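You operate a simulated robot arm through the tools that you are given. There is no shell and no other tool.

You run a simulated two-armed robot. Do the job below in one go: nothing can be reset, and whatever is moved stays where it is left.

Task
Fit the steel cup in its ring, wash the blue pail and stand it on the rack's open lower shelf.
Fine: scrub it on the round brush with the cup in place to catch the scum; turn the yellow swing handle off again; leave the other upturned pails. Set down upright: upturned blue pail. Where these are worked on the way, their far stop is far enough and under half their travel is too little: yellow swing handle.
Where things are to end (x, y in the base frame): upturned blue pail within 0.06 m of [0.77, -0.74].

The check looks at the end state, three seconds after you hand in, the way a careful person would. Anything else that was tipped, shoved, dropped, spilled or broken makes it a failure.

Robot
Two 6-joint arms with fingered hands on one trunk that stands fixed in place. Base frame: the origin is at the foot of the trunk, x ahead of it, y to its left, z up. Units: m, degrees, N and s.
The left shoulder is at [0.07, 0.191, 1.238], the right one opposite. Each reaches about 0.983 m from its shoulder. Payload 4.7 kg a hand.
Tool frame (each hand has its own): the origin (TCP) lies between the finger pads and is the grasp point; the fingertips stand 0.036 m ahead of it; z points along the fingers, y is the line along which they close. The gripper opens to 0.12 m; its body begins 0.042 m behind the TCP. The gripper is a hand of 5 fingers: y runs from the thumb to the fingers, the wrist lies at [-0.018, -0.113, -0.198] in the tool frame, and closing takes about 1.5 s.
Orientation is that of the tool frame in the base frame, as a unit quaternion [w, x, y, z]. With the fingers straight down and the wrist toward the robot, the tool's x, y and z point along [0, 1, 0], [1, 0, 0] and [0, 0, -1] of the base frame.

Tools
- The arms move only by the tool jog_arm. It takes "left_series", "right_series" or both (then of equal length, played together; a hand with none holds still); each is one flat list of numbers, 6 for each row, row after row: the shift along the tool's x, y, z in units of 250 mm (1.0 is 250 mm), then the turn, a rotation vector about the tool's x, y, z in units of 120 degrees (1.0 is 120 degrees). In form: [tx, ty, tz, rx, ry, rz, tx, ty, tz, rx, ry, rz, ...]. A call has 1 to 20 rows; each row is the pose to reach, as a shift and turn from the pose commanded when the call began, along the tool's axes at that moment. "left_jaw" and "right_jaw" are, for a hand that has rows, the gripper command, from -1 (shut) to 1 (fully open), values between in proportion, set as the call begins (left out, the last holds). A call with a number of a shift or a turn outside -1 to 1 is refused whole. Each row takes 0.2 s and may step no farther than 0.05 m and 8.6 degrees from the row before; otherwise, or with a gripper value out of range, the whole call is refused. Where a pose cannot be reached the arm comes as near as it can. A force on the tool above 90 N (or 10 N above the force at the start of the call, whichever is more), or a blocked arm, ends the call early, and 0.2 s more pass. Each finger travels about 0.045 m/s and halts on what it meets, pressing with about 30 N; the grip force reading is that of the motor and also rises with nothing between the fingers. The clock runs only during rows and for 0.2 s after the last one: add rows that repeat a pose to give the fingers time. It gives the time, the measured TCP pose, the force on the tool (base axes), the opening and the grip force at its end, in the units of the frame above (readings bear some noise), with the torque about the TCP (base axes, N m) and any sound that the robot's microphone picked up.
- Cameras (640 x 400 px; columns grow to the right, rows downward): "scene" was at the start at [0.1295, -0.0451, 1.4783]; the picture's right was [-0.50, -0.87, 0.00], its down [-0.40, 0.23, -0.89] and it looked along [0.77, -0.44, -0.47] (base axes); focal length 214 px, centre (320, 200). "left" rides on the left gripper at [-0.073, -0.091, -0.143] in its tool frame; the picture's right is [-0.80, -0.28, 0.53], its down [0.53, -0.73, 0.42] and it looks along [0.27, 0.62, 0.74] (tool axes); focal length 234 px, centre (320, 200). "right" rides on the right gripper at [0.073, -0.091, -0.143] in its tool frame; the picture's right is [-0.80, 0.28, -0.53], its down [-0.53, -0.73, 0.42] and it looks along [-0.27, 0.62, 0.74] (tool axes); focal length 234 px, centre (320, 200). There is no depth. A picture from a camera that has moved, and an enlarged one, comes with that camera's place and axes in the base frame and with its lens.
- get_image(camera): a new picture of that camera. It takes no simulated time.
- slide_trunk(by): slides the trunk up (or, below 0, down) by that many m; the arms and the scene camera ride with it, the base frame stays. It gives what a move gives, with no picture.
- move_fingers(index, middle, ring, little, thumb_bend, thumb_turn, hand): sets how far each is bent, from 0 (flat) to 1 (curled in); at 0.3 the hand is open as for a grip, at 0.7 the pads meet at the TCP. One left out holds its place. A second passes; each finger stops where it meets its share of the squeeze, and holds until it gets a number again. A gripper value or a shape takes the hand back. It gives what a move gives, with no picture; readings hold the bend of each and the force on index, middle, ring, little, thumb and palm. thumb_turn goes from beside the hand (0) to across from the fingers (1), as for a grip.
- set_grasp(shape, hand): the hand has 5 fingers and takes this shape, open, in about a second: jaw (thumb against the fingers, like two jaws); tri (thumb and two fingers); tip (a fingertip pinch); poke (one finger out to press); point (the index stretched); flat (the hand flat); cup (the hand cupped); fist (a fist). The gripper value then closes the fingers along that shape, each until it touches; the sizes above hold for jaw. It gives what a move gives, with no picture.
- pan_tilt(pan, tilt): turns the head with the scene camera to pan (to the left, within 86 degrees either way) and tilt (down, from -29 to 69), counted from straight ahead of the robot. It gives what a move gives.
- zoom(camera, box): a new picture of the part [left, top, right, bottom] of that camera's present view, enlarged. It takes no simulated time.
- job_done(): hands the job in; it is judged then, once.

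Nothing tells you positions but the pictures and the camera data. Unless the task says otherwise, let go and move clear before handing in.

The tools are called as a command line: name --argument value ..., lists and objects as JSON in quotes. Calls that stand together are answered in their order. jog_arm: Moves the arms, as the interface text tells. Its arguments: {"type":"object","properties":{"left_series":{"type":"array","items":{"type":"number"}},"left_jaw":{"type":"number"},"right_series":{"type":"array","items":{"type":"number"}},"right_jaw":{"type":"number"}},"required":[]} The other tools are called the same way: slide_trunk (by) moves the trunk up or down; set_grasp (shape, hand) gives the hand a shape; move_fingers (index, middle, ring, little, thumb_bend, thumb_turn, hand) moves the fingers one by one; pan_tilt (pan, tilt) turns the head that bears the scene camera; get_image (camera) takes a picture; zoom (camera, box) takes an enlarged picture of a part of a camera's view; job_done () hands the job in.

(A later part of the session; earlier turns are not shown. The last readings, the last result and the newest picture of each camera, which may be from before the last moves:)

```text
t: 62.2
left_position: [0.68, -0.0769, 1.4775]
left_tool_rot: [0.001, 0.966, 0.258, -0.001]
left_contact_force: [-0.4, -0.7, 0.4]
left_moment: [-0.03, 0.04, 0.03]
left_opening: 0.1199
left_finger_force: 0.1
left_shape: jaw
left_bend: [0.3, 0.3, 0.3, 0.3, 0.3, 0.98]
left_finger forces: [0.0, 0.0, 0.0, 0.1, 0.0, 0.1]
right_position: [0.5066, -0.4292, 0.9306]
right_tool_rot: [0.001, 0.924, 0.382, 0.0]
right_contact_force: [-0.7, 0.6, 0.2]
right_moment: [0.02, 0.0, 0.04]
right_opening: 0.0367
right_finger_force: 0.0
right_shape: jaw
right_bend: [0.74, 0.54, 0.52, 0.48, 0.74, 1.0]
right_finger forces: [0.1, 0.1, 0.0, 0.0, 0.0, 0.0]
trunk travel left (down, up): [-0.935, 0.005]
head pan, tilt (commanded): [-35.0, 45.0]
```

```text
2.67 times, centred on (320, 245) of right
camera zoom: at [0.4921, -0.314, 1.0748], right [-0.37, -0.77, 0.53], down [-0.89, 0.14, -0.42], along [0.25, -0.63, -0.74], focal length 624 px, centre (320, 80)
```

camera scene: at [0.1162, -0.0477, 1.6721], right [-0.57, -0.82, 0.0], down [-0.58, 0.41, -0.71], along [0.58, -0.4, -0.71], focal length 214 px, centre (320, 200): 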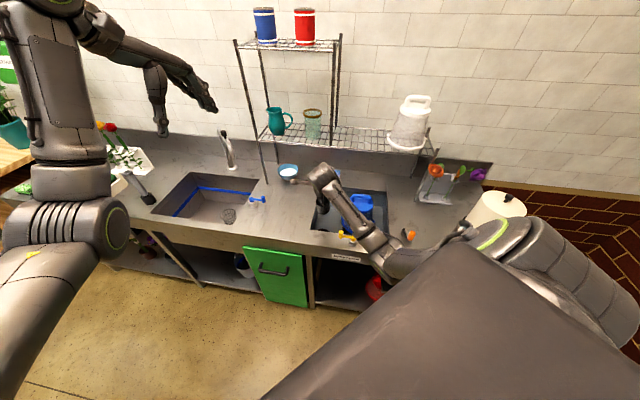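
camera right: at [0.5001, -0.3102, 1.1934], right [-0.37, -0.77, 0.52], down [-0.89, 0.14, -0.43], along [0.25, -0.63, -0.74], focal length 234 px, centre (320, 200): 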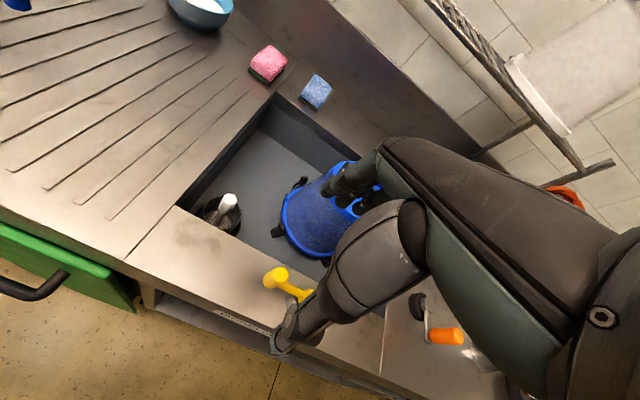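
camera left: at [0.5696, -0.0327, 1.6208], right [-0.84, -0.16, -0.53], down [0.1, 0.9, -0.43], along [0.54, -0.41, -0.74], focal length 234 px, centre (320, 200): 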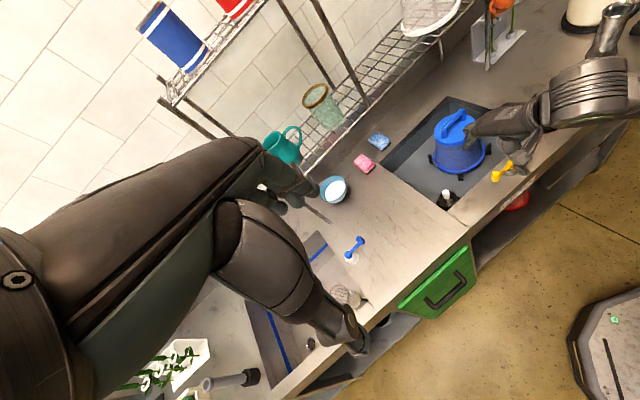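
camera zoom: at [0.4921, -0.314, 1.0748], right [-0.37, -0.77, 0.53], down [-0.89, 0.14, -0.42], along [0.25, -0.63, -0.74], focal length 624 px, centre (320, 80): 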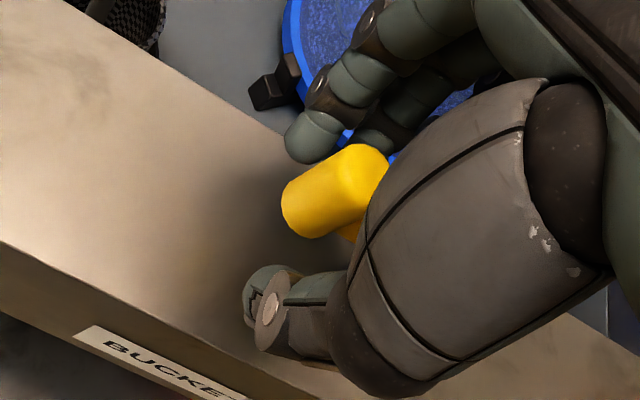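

I'll test which way it swings: first a small pull toward the robot.

jog_arm --right_series '[0, -0.02, 0, 0, 0, 0, 0, -0.04, 0, 0, 0, 0, 0, -0.06, 0, 0, 0, 0]'

zoom --camera "right" --box '[240, 170, 400, 320]'

```text
t: 63.0
left_position: [0.6794, -0.077, 1.4786]
left_tool_rot: [0.002, 0.966, 0.258, -0.001]
left_contact_force: [-0.1, -0.9, -0.1]
left_moment: [0.03, 0.02, 0.0]
left_opening: 0.1197
left_finger_force: 0.0
left_shape: jaw
left_bend: [0.3, 0.3, 0.3, 0.3, 0.3, 0.98]
left_finger forces: [0.0, 0.0, 0.0, 0.0, 0.0, 0.0]
right_position: [0.4955, -0.42, 0.9313]
right_tool_rot: [0.001, 0.924, 0.383, 0.0]
right_contact_force: [3.2, -0.5, 1.5]
right_moment: [-0.04, -0.03, 0.09]
right_opening: 0.0367
right_finger_force: 0.1
right_shape: jaw
right_bend: [0.74, 0.54, 0.52, 0.48, 0.74, 1.0]
right_finger forces: [1.2, 0.1, 0.0, 1.8, 0.0, 0.1]
trunk travel left (down, up): [-0.935, 0.005]
head pan, tilt (commanded): [-35.0, 45.0]
```

```text
2.67 times, centred on (320, 245) of right
camera zoom: at [0.4814, -0.3038, 1.075], right [-0.37, -0.77, 0.53], down [-0.89, 0.14, -0.43], along [0.25, -0.63, -0.74], focal length 624 px, centre (320, 80)
```

zoom: 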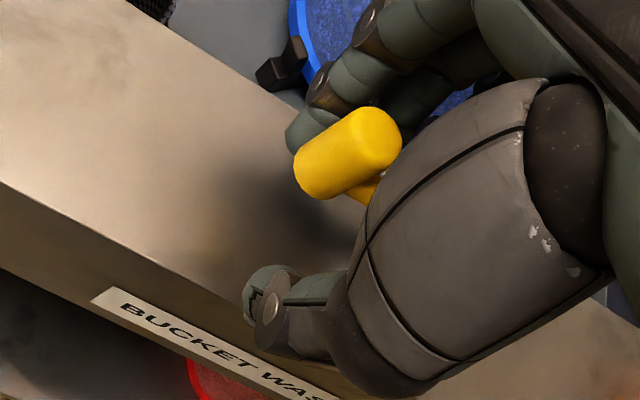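

Only ~3 N so far as the fingers touch the knob. I'll pull a bit further to see if the lever follows.

jog_arm --right_series '[0, -0.02, 0, 0, 0, 0, 0, -0.04, 0, 0, 0, 0, 0, -0.06, 0, 0, 0, 0]'

zoom --camera "right" --box '[240, 170, 400, 320]'

zoom --camera "left" --box '[460, 120, 540, 190]'

```text
t: 63.8
left_position: [0.6799, -0.0781, 1.4773]
left_tool_rot: [0.002, 0.966, 0.257, 0.0]
left_contact_force: [-0.1, -1.4, -0.4]
left_moment: [0.01, 0.0, 0.0]
left_opening: 0.1197
left_finger_force: 0.0
left_shape: jaw
left_bend: [0.3, 0.3, 0.3, 0.3, 0.3, 0.98]
left_finger forces: [0.1, 0.0, 0.0, 0.0, 0.0, 0.0]
right_position: [0.4853, -0.4095, 0.9307]
right_tool_rot: [0.001, 0.924, 0.383, 0.0]
right_contact_force: [11.9, -7.3, 5.4]
right_moment: [-0.39, -0.14, 0.79]
right_opening: 0.0361
right_finger_force: 0.0
right_shape: jaw
right_bend: [0.74, 0.54, 0.49, 0.44, 0.74, 1.0]
right_finger forces: [0.0, 0.0, 3.5, 10.8, 0.0, 0.0]
trunk travel left (down, up): [-0.935, 0.005]
head pan, tilt (commanded): [-35.0, 45.0]
```

```text
2.67 times, centred on (320, 245) of right
camera zoom: at [0.4724, -0.2931, 1.0751], right [-0.37, -0.77, 0.53], down [-0.89, 0.14, -0.43], along [0.25, -0.63, -0.74], focal length 624 px, centre (320, 80)
```

zoom: 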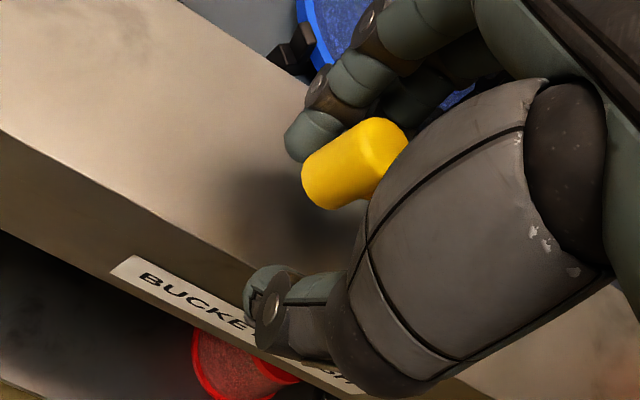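

```text
5.71 times, centred on (500, 155) of left
camera zoom: at [0.5738, -0.0333, 1.6194], right [-0.84, -0.16, -0.52], down [0.09, 0.9, -0.43], along [0.54, -0.41, -0.74], focal length 1338 px, centre (-709, 457)
```

zoom: 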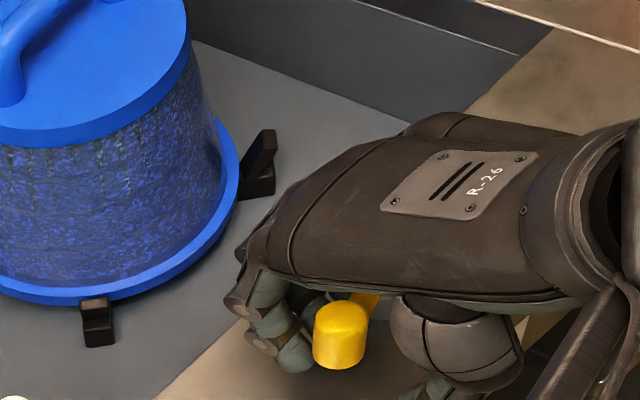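

The lever does swing toward the robot (about 16° so far). I'll follow its arc with the hand turning along.

jog_arm --right_series '[-0.0215, 0.0147, 0, 0, 0, -0.0625, -0.0215, 0.0147, 0, 0, 0, -0.129, -0.0368, -0.0102, 0, 0, 0, -0.1917, -0.0552, -0.0325, 0, 0, 0, -0.2542, -0.0761, -0.0523, 0, 0, 0, -0.3167, -0.0998, -0.0693, 0, 0, 0, -0.379]'

zoom --camera "right" --box '[220, 150, 420, 320]'

zoom --camera "left" --box '[460, 120, 560, 200]'

```text
t: 65.2
left_position: [0.679, -0.0773, 1.477]
left_tool_rot: [0.001, 0.966, 0.259, -0.001]
left_contact_force: [0.3, 0.5, -0.2]
left_moment: [-0.01, 0.0, -0.01]
left_opening: 0.12
left_finger_force: 0.1
left_shape: jaw
left_bend: [0.3, 0.3, 0.3, 0.3, 0.3, 0.98]
left_finger forces: [0.0, 0.0, 0.0, 0.1, 0.0, 0.0]
right_position: [0.4541, -0.4143, 0.9314]
right_tool_rot: [-0.001, 0.703, 0.711, 0.0]
right_contact_force: [1.0, -0.1, -1.0]
right_moment: [0.01, 0.02, 0.04]
right_opening: 0.0362
right_finger_force: 0.0
right_shape: jaw
right_bend: [0.74, 0.54, 0.52, 0.48, 0.74, 1.0]
right_finger forces: [1.2, 0.1, 0.0, 0.3, 0.0, 0.0]
trunk travel left (down, up): [-0.935, 0.005]
head pan, tilt (commanded): [-35.0, 45.0]
```

```text
2.35 times, centred on (320, 235) of right
camera zoom: at [0.3617, -0.3427, 1.0755], right [0.29, -0.8, 0.53], down [-0.73, -0.54, -0.42], along [0.62, -0.26, -0.74], focal length 551 px, centre (320, 118)
```

zoom: 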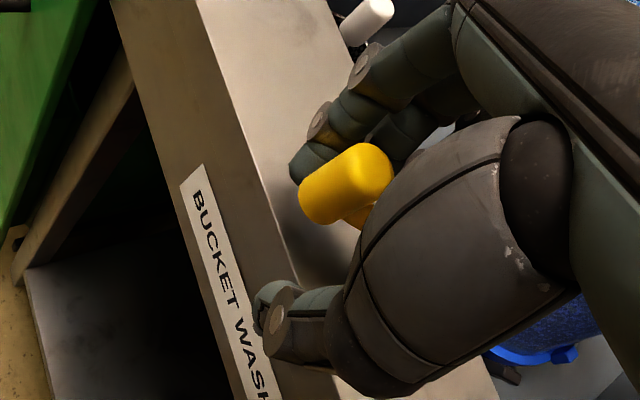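

```text
5.00 times, centred on (510, 160) of left
camera zoom: at [0.572, -0.0335, 1.6198], right [-0.84, -0.16, -0.52], down [0.1, 0.9, -0.43], along [0.54, -0.41, -0.74], focal length 1171 px, centre (-630, 400)
```

zoom: 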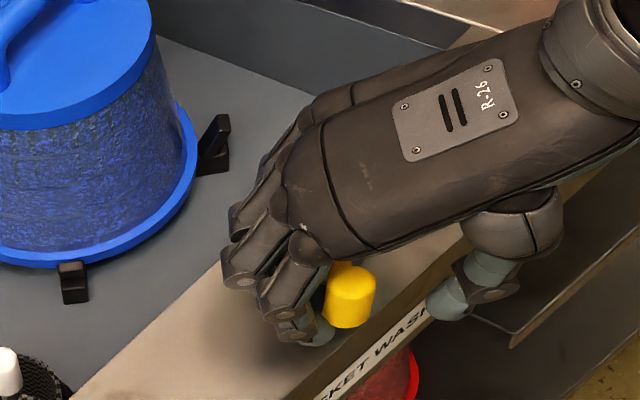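

The lever follows smoothly (now ~45° along). I'll continue the arc and watch for the stop.

jog_arm --right_series '[-0.0082, -0.0277, 0, 0, 0, -0.0625, -0.0199, -0.0542, 0, 0, 0, -0.125, -0.0349, -0.0787, 0, 0, 0, -0.1875, -0.0531, -0.1013, 0, 0, 0, -0.25]'

zoom --camera "left" --box '[460, 120, 560, 200]'

```text
t: 66.2
left_position: [0.6786, -0.0775, 1.4788]
left_tool_rot: [0.001, 0.966, 0.258, -0.001]
left_contact_force: [-0.6, -0.5, -0.4]
left_moment: [0.04, -0.02, 0.0]
left_opening: 0.1198
left_finger_force: 0.1
left_shape: jaw
left_bend: [0.3, 0.3, 0.3, 0.3, 0.3, 0.98]
left_finger forces: [0.0, 0.0, 0.0, 0.1, 0.1, 0.1]
right_position: [0.4289, -0.4272, 0.9322]
right_tool_rot: [0.0, 0.496, 0.869, 0.001]
right_contact_force: [0.3, 0.8, -0.2]
right_moment: [0.02, -0.02, 0.01]
right_opening: 0.0366
right_finger_force: 0.1
right_shape: jaw
right_bend: [0.74, 0.54, 0.52, 0.48, 0.74, 1.0]
right_finger forces: [0.8, 0.0, 0.0, 0.1, 0.1, 0.1]
trunk travel left (down, up): [-0.935, 0.005]
head pan, tilt (commanded): [-35.0, 45.0]
```

```text
5.00 times, centred on (510, 160) of left
camera zoom: at [0.572, -0.0335, 1.6199], right [-0.84, -0.16, -0.52], down [0.1, 0.9, -0.43], along [0.54, -0.41, -0.74], focal length 1171 px, centre (-630, 400)
```

zoom: 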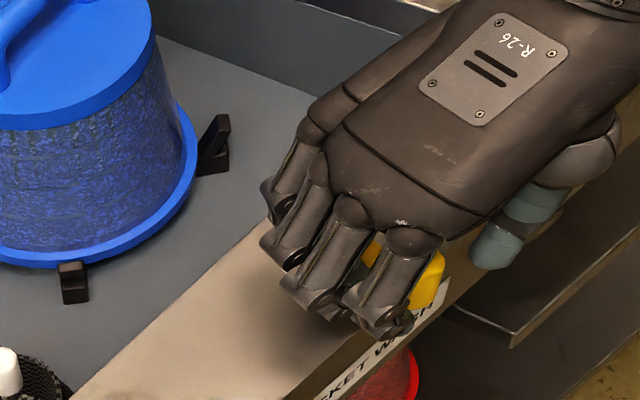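

jog_arm --right_series '[-0.0078, -0.0278, 0, 0, 0, -0.0625, -0.0199, -0.0544, 0, 0, 0, -0.125]'

get_image --camera "right"

get_image --camera "left"

```text
t: 66.8
left_position: [0.6812, -0.0767, 1.4781]
left_tool_rot: [0.002, 0.966, 0.259, -0.002]
left_contact_force: [0.4, -0.4, 0.1]
left_moment: [0.04, -0.04, -0.02]
left_opening: 0.1195
left_finger_force: 0.1
left_shape: jaw
left_bend: [0.3, 0.3, 0.3, 0.3, 0.3, 0.98]
left_finger forces: [0.1, 0.1, 0.1, 0.0, 0.1, 0.1]
right_position: [0.421, -0.439, 0.9317]
right_tool_rot: [0.0, 0.378, 0.926, 0.0]
right_contact_force: [4.6, 4.9, -0.4]
right_moment: [0.07, -0.06, -0.02]
right_opening: 0.0381
right_finger_force: 0.1
right_shape: jaw
right_bend: [0.73, 0.53, 0.52, 0.48, 0.74, 1.0]
right_finger forces: [4.1, 1.1, 0.0, 0.0, 0.0, 0.1]
trunk travel left (down, up): [-0.935, 0.005]
head pan, tilt (commanded): [-35.0, 45.0]
```

```text
taken
camera right: at [0.3057, -0.4528, 1.0756], right [0.77, -0.36, 0.53], down [-0.13, -0.9, -0.43], along [0.62, 0.26, -0.74], focal length 234 px, centre (320, 200)
```

right: 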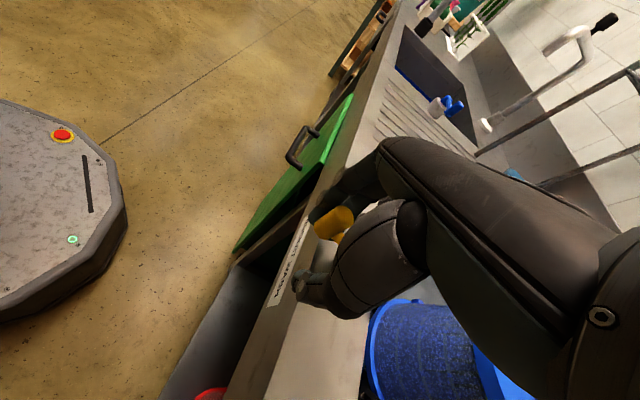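

```text
taken
camera left: at [0.5739, -0.0323, 1.6192], right [-0.84, -0.16, -0.52], down [0.09, 0.9, -0.43], along [0.54, -0.41, -0.74], focal length 234 px, centre (320, 200)
```

left: 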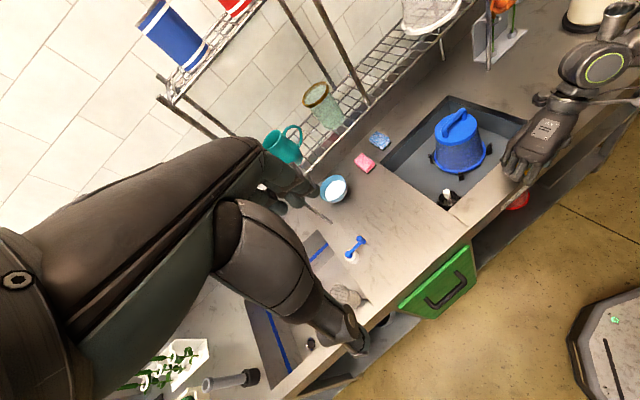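

Resistance is rising (~7 N) near 90° of travel, so the far stop is about here. I'll nudge slightly further to confirm.

jog_arm --right_series '[-0.008, -0.026, 0, 0, 0, -0.03]'

zoom --camera "right" --box '[260, 180, 420, 320]'

zoom --camera "left" --box '[400, 90, 560, 220]'

```text
t: 67.2
left_position: [0.682, -0.0743, 1.4774]
left_tool_rot: [0.002, 0.966, 0.259, -0.002]
left_contact_force: [1.2, 0.3, -0.5]
left_moment: [0.0, 0.01, 0.0]
left_opening: 0.1196
left_finger_force: 0.0
left_shape: jaw
left_bend: [0.3, 0.3, 0.3, 0.3, 0.3, 0.98]
left_finger forces: [0.0, 0.1, 0.0, 0.0, 0.1, 0.0]
right_position: [0.4181, -0.4443, 0.9326]
right_tool_rot: [0.001, 0.349, 0.937, 0.001]
right_contact_force: [8.7, 9.4, -0.7]
right_moment: [0.2, -0.14, 0.03]
right_opening: 0.0404
right_finger_force: 0.0
right_shape: jaw
right_bend: [0.73, 0.52, 0.51, 0.48, 0.74, 1.0]
right_finger forces: [7.5, 2.5, 0.9, 0.0, 0.0, 0.0]
trunk travel left (down, up): [-0.935, 0.005]
head pan, tilt (commanded): [-35.0, 45.0]
```

```text
2.86 times, centred on (340, 250) of right
camera zoom: at [0.3045, -0.4648, 1.076], right [0.79, -0.31, 0.53], down [-0.08, -0.9, -0.43], along [0.61, 0.3, -0.74], focal length 669 px, centre (263, 57)
```

zoom: 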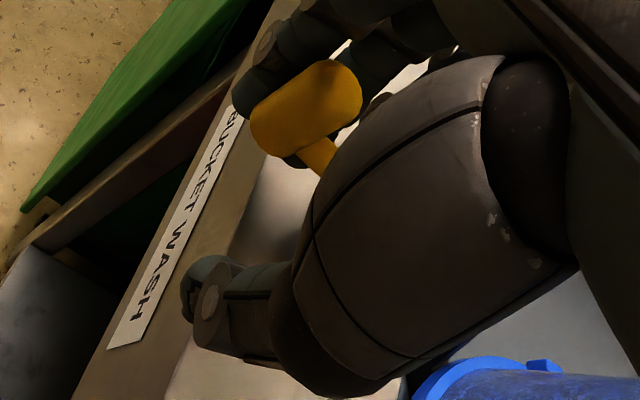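

```text
3.08 times, centred on (480, 155) of left
camera zoom: at [0.5747, -0.0308, 1.619], right [-0.84, -0.16, -0.52], down [0.09, 0.9, -0.43], along [0.54, -0.41, -0.74], focal length 720 px, centre (-172, 338)
```

zoom: 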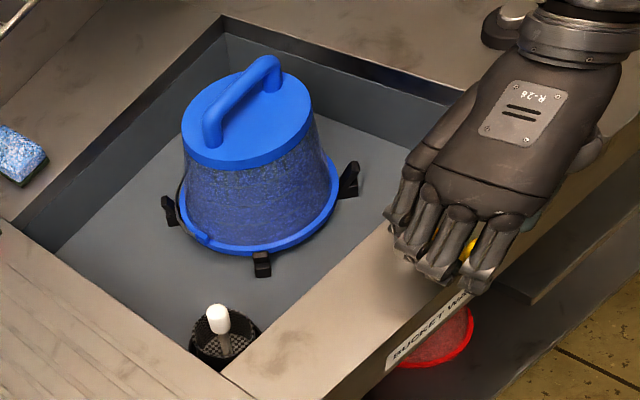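

The handle is at its far stop (about 90° from off). I'll ease off it and lift the hand straight up.

jog_arm --right_series '[0, 0.03, 0, 0, 0, 0.02, 0, 0.05, 0, 0, 0, 0.03, 0, 0.05, -0.12, 0, 0, 0.03, 0, 0.05, -0.24, 0, 0, 0.03, 0, 0.05, -0.4, 0, 0, 0.03, 0, 0.05, -0.56, 0, 0, 0.03]'

get_image --camera "left"

zoom --camera "left" --box '[400, 90, 560, 220]'

zoom --camera "scene" --box '[300, 160, 420, 250]'

```text
t: 68.6
left_position: [0.6794, -0.0765, 1.4789]
left_tool_rot: [0.002, 0.966, 0.258, -0.001]
left_contact_force: [-0.1, 0.2, -0.7]
left_moment: [-0.05, 0.0, 0.03]
left_opening: 0.12
left_finger_force: 0.1
left_shape: jaw
left_bend: [0.3, 0.3, 0.3, 0.3, 0.3, 0.98]
left_finger forces: [0.1, 0.0, 0.0, 0.0, 0.1, 0.1]
right_position: [0.4247, -0.4337, 1.0713]
right_tool_rot: [0.0, 0.378, 0.926, 0.0]
right_contact_force: [0.2, 1.1, 0.5]
right_moment: [-0.01, -0.03, -0.01]
right_opening: 0.0361
right_finger_force: 0.1
right_shape: jaw
right_bend: [0.74, 0.54, 0.52, 0.48, 0.74, 1.0]
right_finger forces: [0.0, 0.1, 0.0, 0.0, 0.0, 0.0]
trunk travel left (down, up): [-0.935, 0.005]
head pan, tilt (commanded): [-35.0, 45.0]
```

```text
taken
camera left: at [0.5722, -0.0322, 1.6197], right [-0.84, -0.16, -0.52], down [0.1, 0.9, -0.43], along [0.54, -0.41, -0.74], focal length 234 px, centre (320, 200)
```

left: 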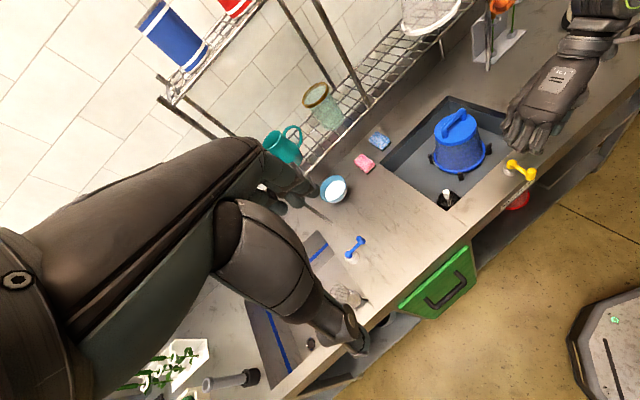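

```text
3.08 times, centred on (480, 155) of left
camera zoom: at [0.5722, -0.0322, 1.6197], right [-0.84, -0.16, -0.52], down [0.1, 0.9, -0.43], along [0.54, -0.41, -0.74], focal length 720 px, centre (-172, 338)
```

zoom: 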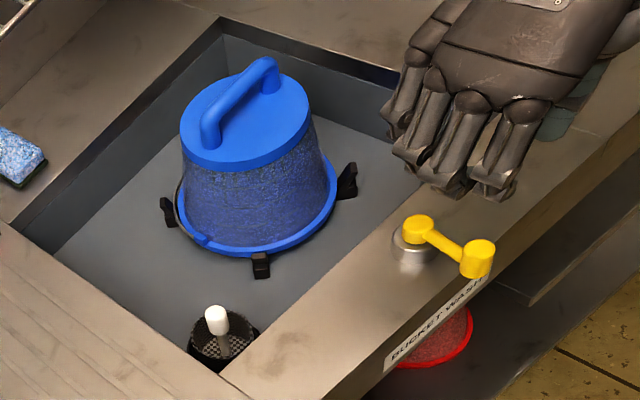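

```text
4.44 times, centred on (360, 205) of scene
camera zoom: at [0.1174, -0.0454, 1.672], right [-0.57, -0.82, 0.0], down [-0.58, 0.41, -0.71], along [0.58, -0.41, -0.71], focal length 953 px, centre (142, 178)
```

zoom: 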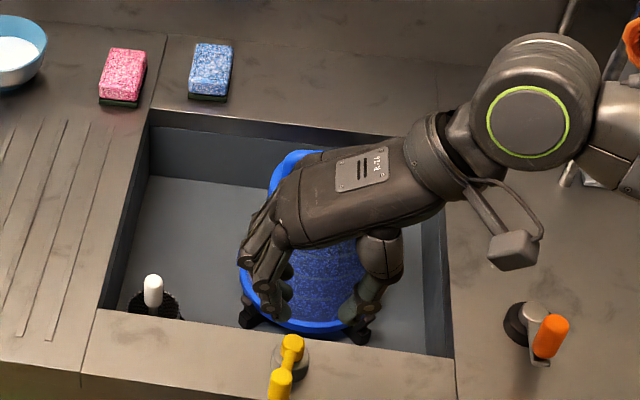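

The handle now points toward me, on. I'll look closely at the pail to see whether anything changes with the water on.

zoom --camera "left" --box '[420, 95, 500, 185]'

zoom --camera "scene" --box '[335, 180, 395, 240]'

```text
4.44 times, centred on (460, 140) of left
camera zoom: at [0.5722, -0.0322, 1.6197], right [-0.84, -0.16, -0.52], down [0.1, 0.9, -0.43], along [0.54, -0.41, -0.74], focal length 1041 px, centre (-302, 467)
```

zoom: 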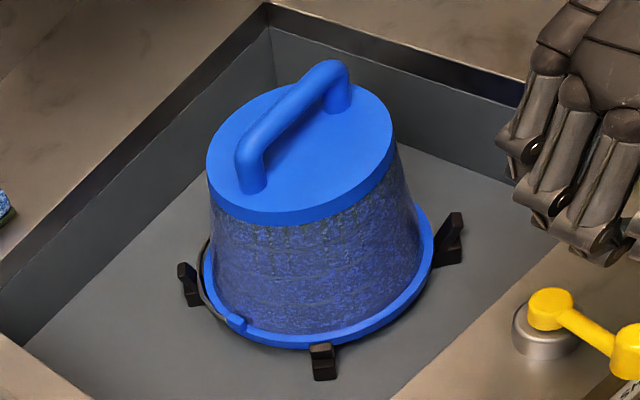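

```text
6.67 times, centred on (365, 210) of scene
camera zoom: at [0.1174, -0.0454, 1.672], right [-0.57, -0.82, 0.0], down [-0.58, 0.41, -0.71], along [0.58, -0.41, -0.71], focal length 1430 px, centre (20, 133)
```

zoom: 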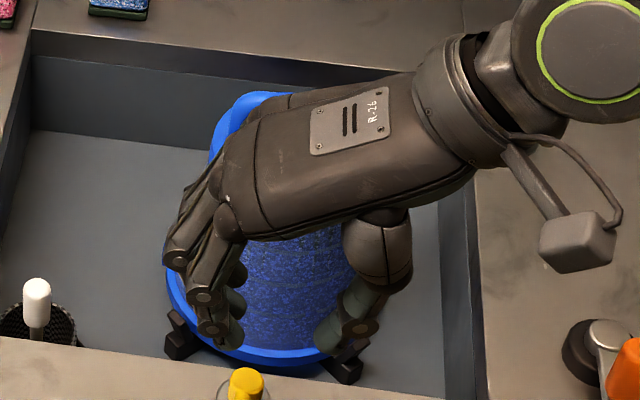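

The handle is fully on. Next I'll turn the hand back and bring it above the pail's top handle (centre ≈ (0.598, -0.630), bar along the counter direction).

jog_arm --right_series '[-0.2, -0.01, -0.06, 0, 0, 0, -0.4, -0.02, -0.12, 0, 0, 0, -0.6, -0.03, -0.18, 0, 0, 0, -0.796, -0.039, -0.235, 0, 0, 0.05, -0.796, -0.039, -0.235, 0, 0, 0.12, -0.796, -0.039, -0.235, 0, 0, 0.19, -0.796, -0.039, -0.235, 0, 0, 0.26, -0.796, -0.039, -0.235, 0, 0, 0.33, -0.796, -0.039, -0.235, 0, 0, 0.4, -0.796, -0.039, -0.235, 0, 0, 0.47, -0.796, -0.039, -0.235, 0, 0, 0.54, -0.796, -0.039, -0.235, 0, 0, 0.61, -0.796, -0.039, -0.235, 0, 0, 0.68, -0.796, -0.039, -0.235, 0, 0, 0.755]' --right_jaw 1

get_image --camera "right"

get_image --camera "left"

```text
refused: row 1 steps farther than a row can; nothing moved
```

```text
taken
camera right: at [0.3093, -0.4486, 1.2151], right [0.77, -0.36, 0.53], down [-0.13, -0.9, -0.42], along [0.62, 0.26, -0.74], focal length 234 px, centre (320, 200)
```

right: 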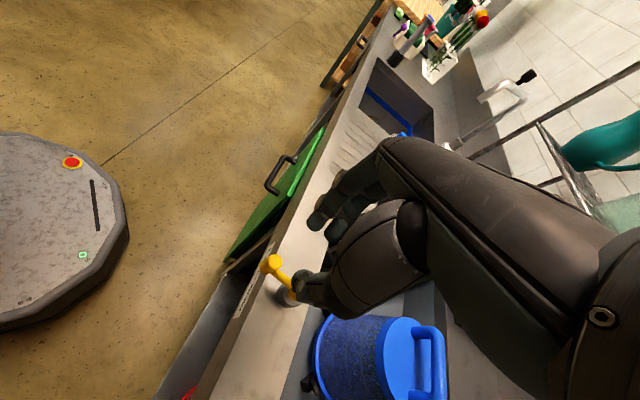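

```text
taken
camera left: at [0.5722, -0.0322, 1.6197], right [-0.84, -0.16, -0.52], down [0.1, 0.9, -0.43], along [0.54, -0.41, -0.74], focal length 234 px, centre (320, 200)
```

left: 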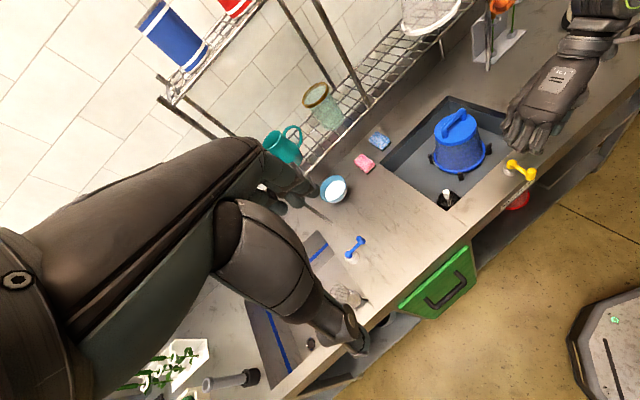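

The step was slightly too large, so nothing moved. I'll redo it with smaller rows.

jog_arm --right_series '[-0.16, -0.008, -0.05, 0, 0, 0, -0.32, -0.016, -0.1, 0, 0, 0, -0.48, -0.024, -0.15, 0, 0, 0, -0.64, -0.032, -0.2, 0, 0, 0, -0.796, -0.039, -0.235, 0, 0, 0.05, -0.796, -0.039, -0.235, 0, 0, 0.12, -0.796, -0.039, -0.235, 0, 0, 0.19, -0.796, -0.039, -0.235, 0, 0, 0.26, -0.796, -0.039, -0.235, 0, 0, 0.33, -0.796, -0.039, -0.235, 0, 0, 0.4, -0.796, -0.039, -0.235, 0, 0, 0.47, -0.796, -0.039, -0.235, 0, 0, 0.54, -0.796, -0.039, -0.235, 0, 0, 0.61, -0.796, -0.039, -0.235, 0, 0, 0.68, -0.796, -0.039, -0.235, 0, 0, 0.75]' --right_jaw 1

get_image --camera "right"

get_image --camera "left"

```text
t: 71.8
left_position: [0.6784, -0.0763, 1.4781]
left_tool_rot: [0.002, 0.966, 0.258, 0.0]
left_contact_force: [-0.1, 0.3, -0.3]
left_moment: [-0.01, 0.02, 0.0]
left_opening: 0.1199
left_finger_force: 0.1
left_shape: jaw
left_bend: [0.3, 0.3, 0.3, 0.3, 0.3, 0.98]
left_finger forces: [0.0, 0.0, 0.0, 0.1, 0.1, 0.0]
right_position: [0.5601, -0.5821, 1.1308]
right_tool_rot: [0.0, 0.923, 0.385, 0.0]
right_contact_force: [-0.1, -0.3, -0.3]
right_moment: [0.02, -0.03, -0.02]
right_opening: 0.1196
right_finger_force: 0.1
right_shape: jaw
right_bend: [0.3, 0.3, 0.3, 0.3, 0.3, 0.98]
right_finger forces: [0.0, 0.0, 0.0, 0.0, 0.1, 0.1]
trunk travel left (down, up): [-0.935, 0.005]
head pan, tilt (commanded): [-35.0, 45.0]
```

```text
taken
camera right: at [0.5462, -0.466, 1.2744], right [-0.37, -0.77, 0.53], down [-0.9, 0.14, -0.42], along [0.25, -0.63, -0.74], focal length 234 px, centre (320, 200)
```

right: 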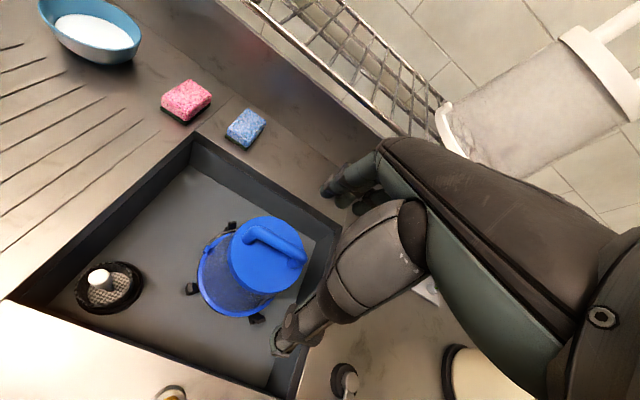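

```text
taken
camera left: at [0.5728, -0.0324, 1.6196], right [-0.84, -0.16, -0.52], down [0.1, 0.9, -0.43], along [0.54, -0.41, -0.74], focal length 234 px, centre (320, 200)
```

left: 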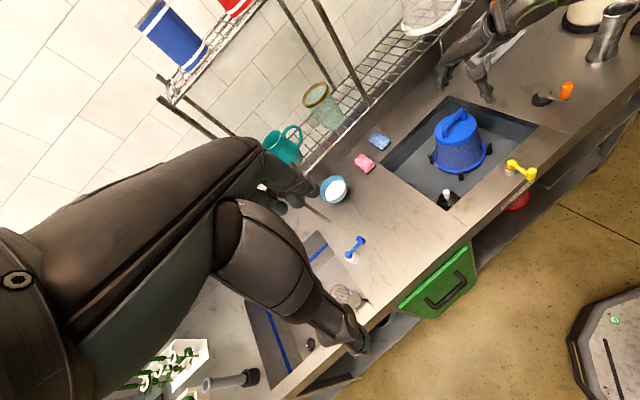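

zoom --camera "right" --box '[180, 205, 320, 335]'

zoom --camera "right" --box '[240, 0, 460, 160]'

```text
3.08 times, centred on (250, 270) of right
camera zoom: at [0.5462, -0.466, 1.2744], right [-0.37, -0.77, 0.53], down [-0.9, 0.14, -0.42], along [0.25, -0.63, -0.74], focal length 720 px, centre (535, -15)
```

zoom: 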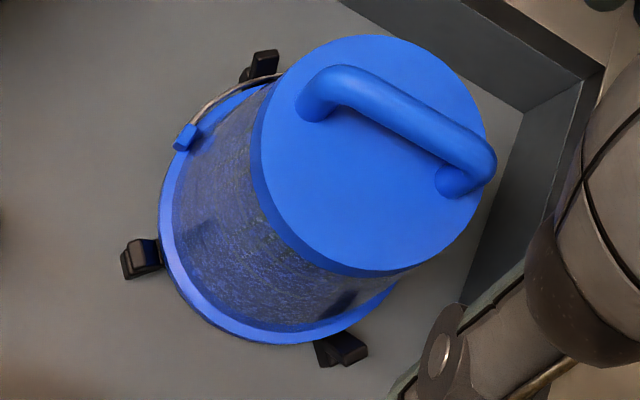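

```text
2.50 times, centred on (350, 80) of right
camera zoom: at [0.5462, -0.466, 1.2744], right [-0.37, -0.77, 0.53], down [-0.9, 0.14, -0.42], along [0.25, -0.63, -0.74], focal length 585 px, centre (245, 500)
```

zoom: 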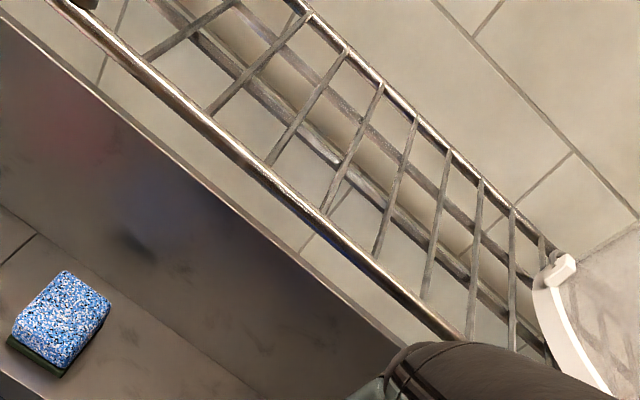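

The pail's handle bar centre is about (0.599, -0.629), top near z 0.96. I'll move above it and check alignment.

jog_arm --right_series '[-0.008, 0.08, 0.1, 0, 0, 0, -0.016, 0.16, 0.2, 0, 0, 0, -0.024, 0.242, 0.3, 0, 0, 0, -0.024, 0.242, 0.403, 0, 0, 0]'

get_image --camera "right"

zoom --camera "left" --box '[400, 60, 540, 190]'

```text
t: 72.8
left_position: [0.6774, -0.0765, 1.4779]
left_tool_rot: [0.003, 0.966, 0.258, 0.0]
left_contact_force: [-1.1, 0.4, 0.4]
left_moment: [-0.04, 0.01, 0.01]
left_opening: 0.1199
left_finger_force: 0.0
left_shape: jaw
left_bend: [0.3, 0.3, 0.3, 0.3, 0.3, 0.98]
left_finger forces: [0.1, 0.0, 0.0, 0.1, 0.0, 0.0]
right_position: [0.5987, -0.6286, 1.03]
right_tool_rot: [0.0, 0.922, 0.386, 0.0]
right_contact_force: [-0.2, 0.2, -0.6]
right_moment: [-0.01, 0.03, 0.04]
right_opening: 0.1197
right_finger_force: 0.1
right_shape: jaw
right_bend: [0.3, 0.3, 0.3, 0.3, 0.3, 0.98]
right_finger forces: [0.0, 0.0, 0.0, 0.1, 0.1, 0.1]
trunk travel left (down, up): [-0.935, 0.005]
head pan, tilt (commanded): [-35.0, 45.0]
```

```text
taken
camera right: at [0.5838, -0.5131, 1.1736], right [-0.36, -0.77, 0.52], down [-0.9, 0.13, -0.43], along [0.26, -0.62, -0.74], focal length 234 px, centre (320, 200)
```

right: 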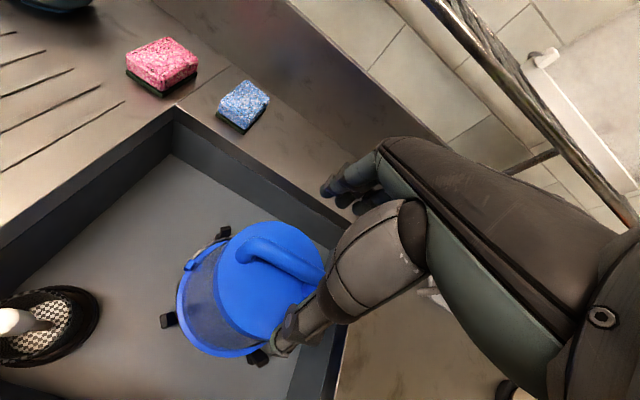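

```text
3.08 times, centred on (470, 125) of left
camera zoom: at [0.5719, -0.0332, 1.62], right [-0.84, -0.16, -0.52], down [0.1, 0.9, -0.43], along [0.54, -0.41, -0.74], focal length 720 px, centre (-142, 431)
```

zoom: 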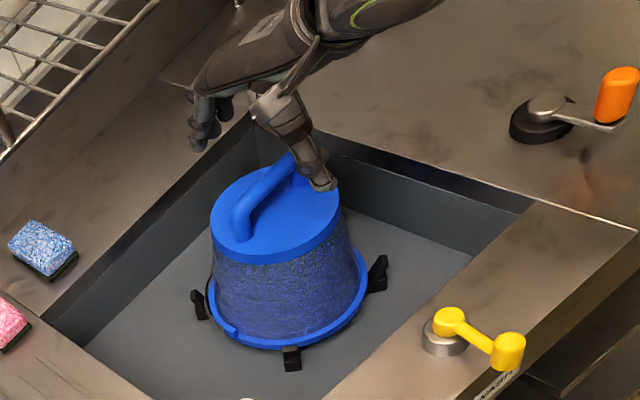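

Alignment looks good. I'll descend so the fingers straddle the bar.

jog_arm --right_series '[0.01, 0, 0.08, 0, 0, 0, 0.02, 0, 0.16, 0, 0, 0, 0.02, 0, 0.232, 0, 0, 0]'

get_image --camera "right"

zoom --camera "right" --box '[220, 170, 400, 320]'

zoom --camera "left" --box '[400, 60, 540, 190]'

```text
t: 73.6
left_position: [0.6786, -0.0767, 1.4778]
left_tool_rot: [0.002, 0.966, 0.258, -0.001]
left_contact_force: [-0.3, 0.0, 0.3]
left_moment: [0.01, 0.01, -0.01]
left_opening: 0.1197
left_finger_force: 0.1
left_shape: jaw
left_bend: [0.3, 0.3, 0.3, 0.3, 0.3, 0.98]
left_finger forces: [0.0, 0.1, 0.0, 0.0, 0.0, 0.0]
right_position: [0.6012, -0.6251, 0.9716]
right_tool_rot: [0.0, 0.922, 0.387, 0.0]
right_contact_force: [0.6, 0.4, -0.8]
right_moment: [0.01, 0.01, -0.03]
right_opening: 0.1196
right_finger_force: 0.1
right_shape: jaw
right_bend: [0.3, 0.3, 0.3, 0.3, 0.3, 0.98]
right_finger forces: [0.0, 0.0, 0.0, 0.0, 0.0, 0.0]
trunk travel left (down, up): [-0.935, 0.005]
head pan, tilt (commanded): [-35.0, 45.0]
```

```text
taken
camera right: at [0.5877, -0.5093, 1.1148], right [-0.36, -0.77, 0.53], down [-0.9, 0.13, -0.42], along [0.26, -0.63, -0.74], focal length 234 px, centre (320, 200)
```

right: 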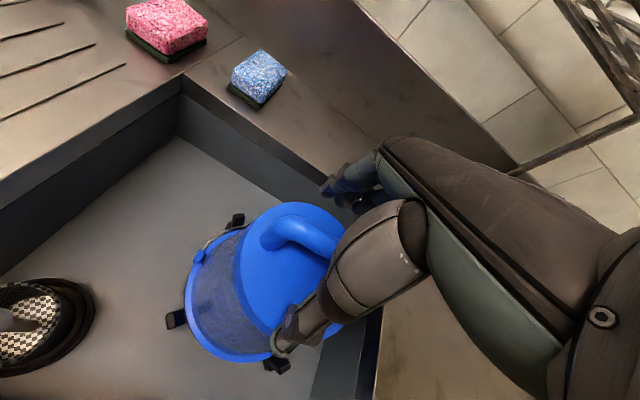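

```text
2.67 times, centred on (310, 245) of right
camera zoom: at [0.5877, -0.5093, 1.1148], right [-0.36, -0.77, 0.53], down [-0.9, 0.13, -0.42], along [0.26, -0.63, -0.74], focal length 624 px, centre (347, 80)
```

zoom: 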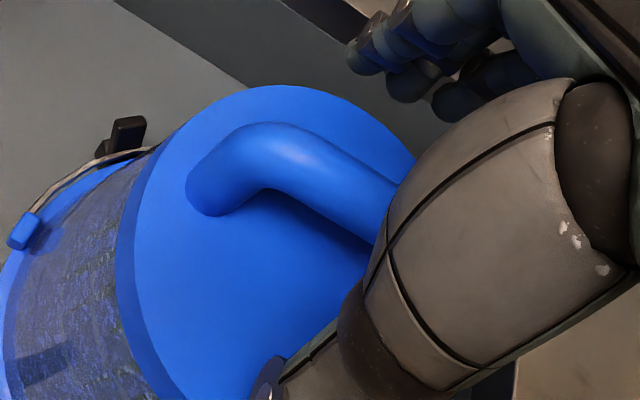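

```text
3.08 times, centred on (470, 125) of left
camera zoom: at [0.572, -0.0329, 1.6199], right [-0.84, -0.16, -0.52], down [0.1, 0.9, -0.43], along [0.54, -0.41, -0.74], focal length 720 px, centre (-142, 431)
```

zoom: 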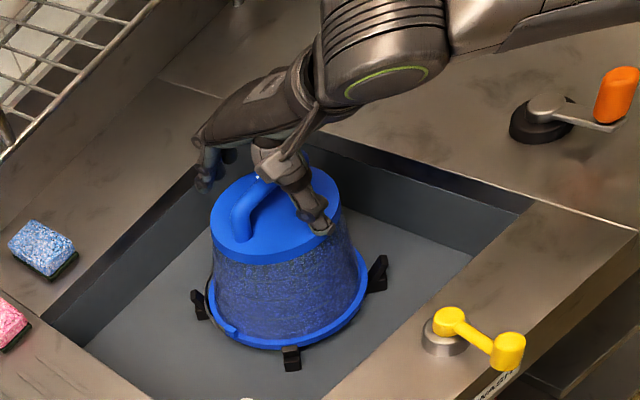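

The bar lies between thumb and fingers at the grasp point. I'll close firmly.

jog_arm --right_series '[0.02, 0, 0, 0, 0, 0, 0.02, 0, 0, 0, 0, 0, 0.02, 0, 0, 0, 0, 0, 0.02, 0, 0, 0, 0, 0, 0.02, 0, 0, 0, 0, 0, 0.02, 0, 0, 0, 0, 0, 0.02, 0, 0, 0, 0, 0, 0.02, 0, 0, 0, 0, 0, 0.02, 0, 0, 0, 0, 0]' --right_jaw -1

zoom --camera "right" --box '[220, 170, 400, 320]'

zoom --camera "left" --box '[400, 60, 540, 190]'

```text
t: 75.6
left_position: [0.6786, -0.0764, 1.4789]
left_tool_rot: [0.002, 0.966, 0.258, 0.0]
left_contact_force: [0.7, 0.4, -0.6]
left_moment: [-0.02, 0.03, 0.02]
left_opening: 0.12
left_finger_force: 0.0
left_shape: jaw
left_bend: [0.3, 0.3, 0.3, 0.3, 0.3, 0.98]
left_finger forces: [0.1, 0.0, 0.0, 0.0, 0.0, 0.0]
right_position: [0.6057, -0.622, 0.9708]
right_tool_rot: [-0.001, 0.922, 0.387, -0.001]
right_contact_force: [-0.3, -0.3, 0.4]
right_moment: [-0.02, -0.05, 0.02]
right_opening: 0.0008
right_finger_force: 29.9
right_shape: jaw
right_bend: [0.7, 0.7, 0.7, 0.7, 0.76, 1.0]
right_finger forces: [4.6, 0.0, 0.0, 2.2, 8.0, 0.1]
trunk travel left (down, up): [-0.935, 0.005]
head pan, tilt (commanded): [-35.0, 45.0]
```

```text
2.67 times, centred on (310, 245) of right
camera zoom: at [0.5914, -0.5059, 1.1148], right [-0.36, -0.77, 0.53], down [-0.9, 0.13, -0.42], along [0.26, -0.62, -0.74], focal length 624 px, centre (347, 80)
```

zoom: 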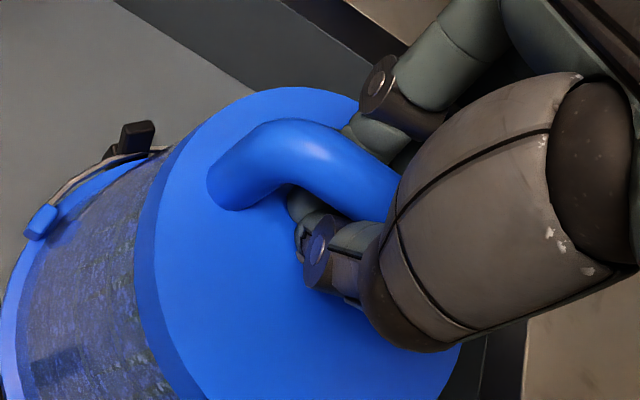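

```text
3.08 times, centred on (470, 125) of left
camera zoom: at [0.5721, -0.033, 1.6198], right [-0.84, -0.16, -0.52], down [0.1, 0.9, -0.43], along [0.54, -0.41, -0.74], focal length 720 px, centre (-142, 431)
```

zoom: 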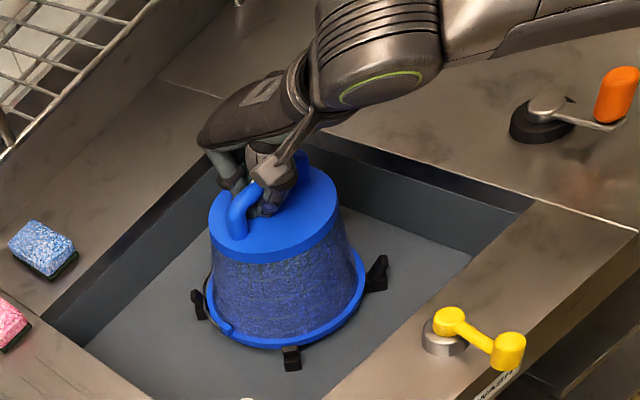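

The fingers have hooked closed under the bar, capturing it. I'll lift a little to test the weight and see how the pail behaves.

jog_arm --right_series '[0, 0, -0.04, 0, 0, 0, 0, 0, -0.08, 0, 0, 0, 0, 0, -0.12, 0, 0, 0]'

zoom --camera "left" --box '[400, 60, 540, 190]'

zoom --camera "scene" --box '[300, 150, 420, 250]'

```text
t: 76.4
left_position: [0.678, -0.0765, 1.4783]
left_tool_rot: [0.002, 0.966, 0.258, 0.0]
left_contact_force: [0.5, -0.2, -0.6]
left_moment: [0.03, -0.01, -0.03]
left_opening: 0.1199
left_finger_force: 0.0
left_shape: jaw
left_bend: [0.3, 0.3, 0.3, 0.3, 0.3, 0.98]
left_finger forces: [0.0, 0.0, 0.1, 0.0, 0.0, 0.0]
right_position: [0.6061, -0.6213, 1.0023]
right_tool_rot: [0.0, 0.922, 0.386, 0.001]
right_contact_force: [0.4, 0.0, -3.5]
right_moment: [-0.02, -0.01, 0.02]
right_opening: 0.0007
right_finger_force: 30.5
right_shape: jaw
right_bend: [0.7, 0.7, 0.7, 0.7, 0.76, 1.0]
right_finger forces: [5.3, 0.0, 0.0, 1.7, 6.9, 0.1]
trunk travel left (down, up): [-0.935, 0.005]
head pan, tilt (commanded): [-35.0, 45.0]
```

```text
3.08 times, centred on (470, 125) of left
camera zoom: at [0.5723, -0.0331, 1.6198], right [-0.84, -0.16, -0.52], down [0.1, 0.9, -0.43], along [0.54, -0.41, -0.74], focal length 720 px, centre (-142, 431)
```

zoom: 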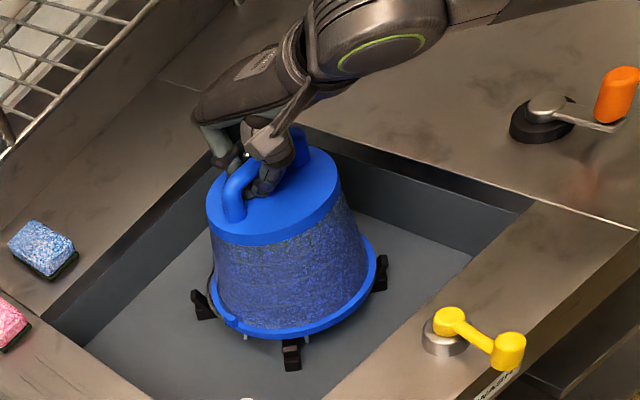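

```text
4.00 times, centred on (360, 200) of scene
camera zoom: at [0.1175, -0.0463, 1.672], right [-0.57, -0.82, 0.0], down [-0.58, 0.41, -0.71], along [0.58, -0.41, -0.71], focal length 858 px, centre (160, 200)
```

zoom: 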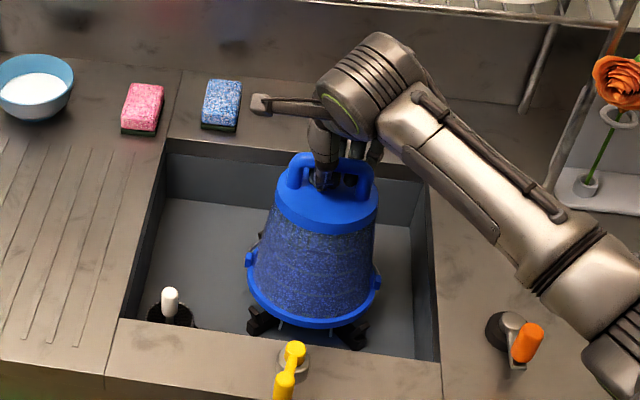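

Fine water streams seem visible at the pail's bottom edge, so the water is on. I'll zoom in underneath.

zoom --camera "left" --box '[435, 145, 490, 185]'

zoom --camera "scene" --box '[350, 205, 400, 245]'

```text
10.00 times, centred on (462, 165) of left
camera zoom: at [0.5723, -0.0331, 1.6198], right [-0.84, -0.16, -0.52], down [0.1, 0.9, -0.43], along [0.54, -0.41, -0.74], focal length 2342 px, centre (-1105, 550)
```

zoom: 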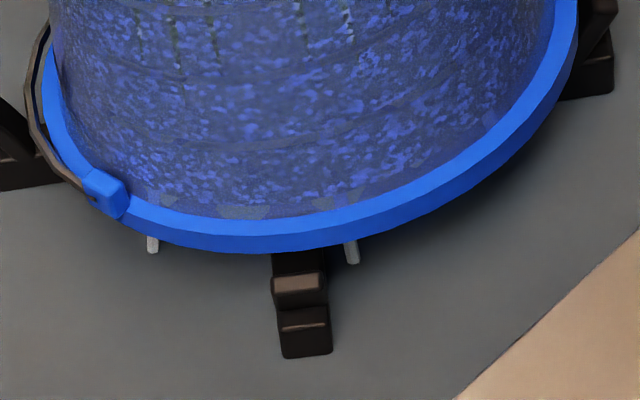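

```text
10.00 times, centred on (375, 225) of scene
camera zoom: at [0.1175, -0.0463, 1.672], right [-0.57, -0.82, 0.0], down [-0.58, 0.41, -0.71], along [0.58, -0.41, -0.71], focal length 2145 px, centre (-230, -50)
```

zoom: 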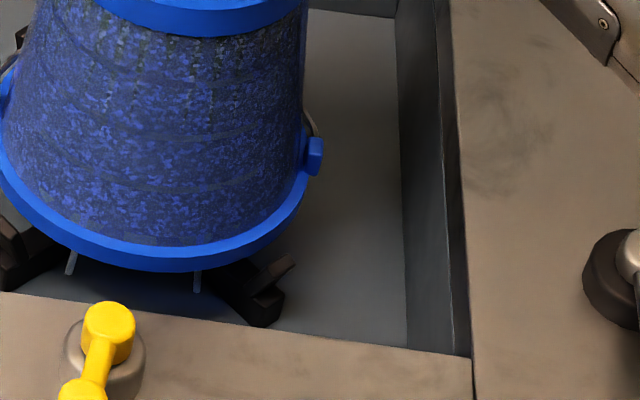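

I'll lift the pail higher to see the brush underneath.

jog_arm --right_series '[0, 0, -0.16, 0, 0, 0, 0, 0, -0.32, 0, 0, 0, 0, 0, -0.48, 0, 0, 0, 0, 0, -0.64, 0, 0, 0, 0, 0, -0.8, 0, 0, 0]'

zoom --camera "left" --box '[380, 40, 540, 190]'

zoom --camera "scene" --box '[290, 120, 430, 250]'

```text
t: 77.6
left_position: [0.6783, -0.0756, 1.4781]
left_tool_rot: [0.003, 0.966, 0.258, 0.0]
left_contact_force: [0.2, 0.3, -1.3]
left_moment: [0.0, 0.0, 0.01]
left_opening: 0.1195
left_finger_force: 0.1
left_shape: jaw
left_bend: [0.3, 0.3, 0.3, 0.3, 0.3, 0.98]
left_finger forces: [0.0, 0.0, 0.0, 0.1, 0.1, 0.0]
right_position: [0.6056, -0.6203, 1.2029]
right_tool_rot: [0.0, 0.922, 0.387, 0.0]
right_contact_force: [-0.7, 0.6, -2.7]
right_moment: [-0.04, -0.03, -0.01]
right_opening: 0.0006
right_finger_force: 29.9
right_shape: jaw
right_bend: [0.7, 0.7, 0.7, 0.7, 0.76, 1.0]
right_finger forces: [5.3, 0.1, 0.0, 1.7, 6.9, 0.1]
trunk travel left (down, up): [-0.935, 0.005]
head pan, tilt (commanded): [-35.0, 45.0]
```

```text
2.67 times, centred on (460, 115) of left
camera zoom: at [0.5717, -0.0323, 1.62], right [-0.84, -0.16, -0.52], down [0.1, 0.9, -0.43], along [0.54, -0.41, -0.74], focal length 624 px, centre (-53, 427)
```

zoom: 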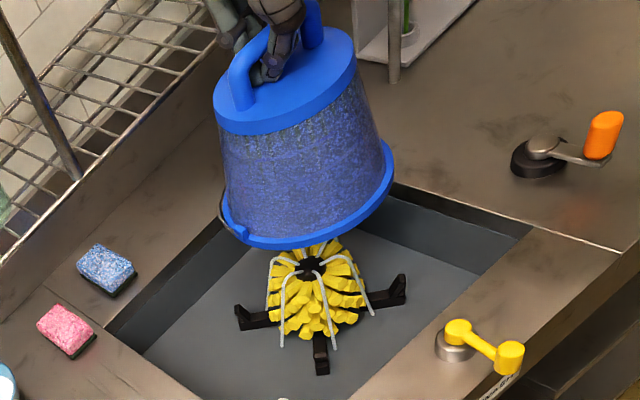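

```text
3.08 times, centred on (360, 185) of scene
camera zoom: at [0.1169, -0.0456, 1.672], right [-0.57, -0.82, 0.0], down [-0.58, 0.41, -0.71], along [0.58, -0.41, -0.71], focal length 660 px, centre (197, 246)
```

zoom: 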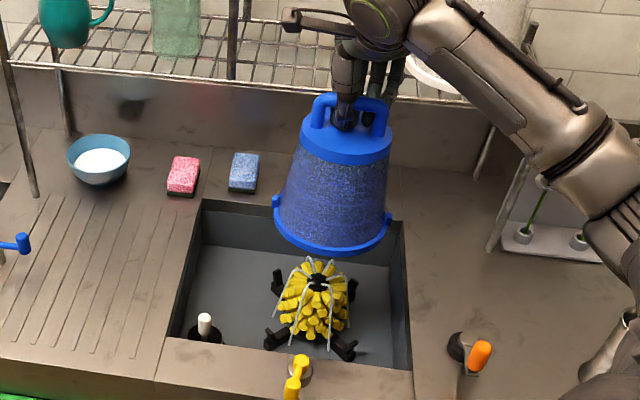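

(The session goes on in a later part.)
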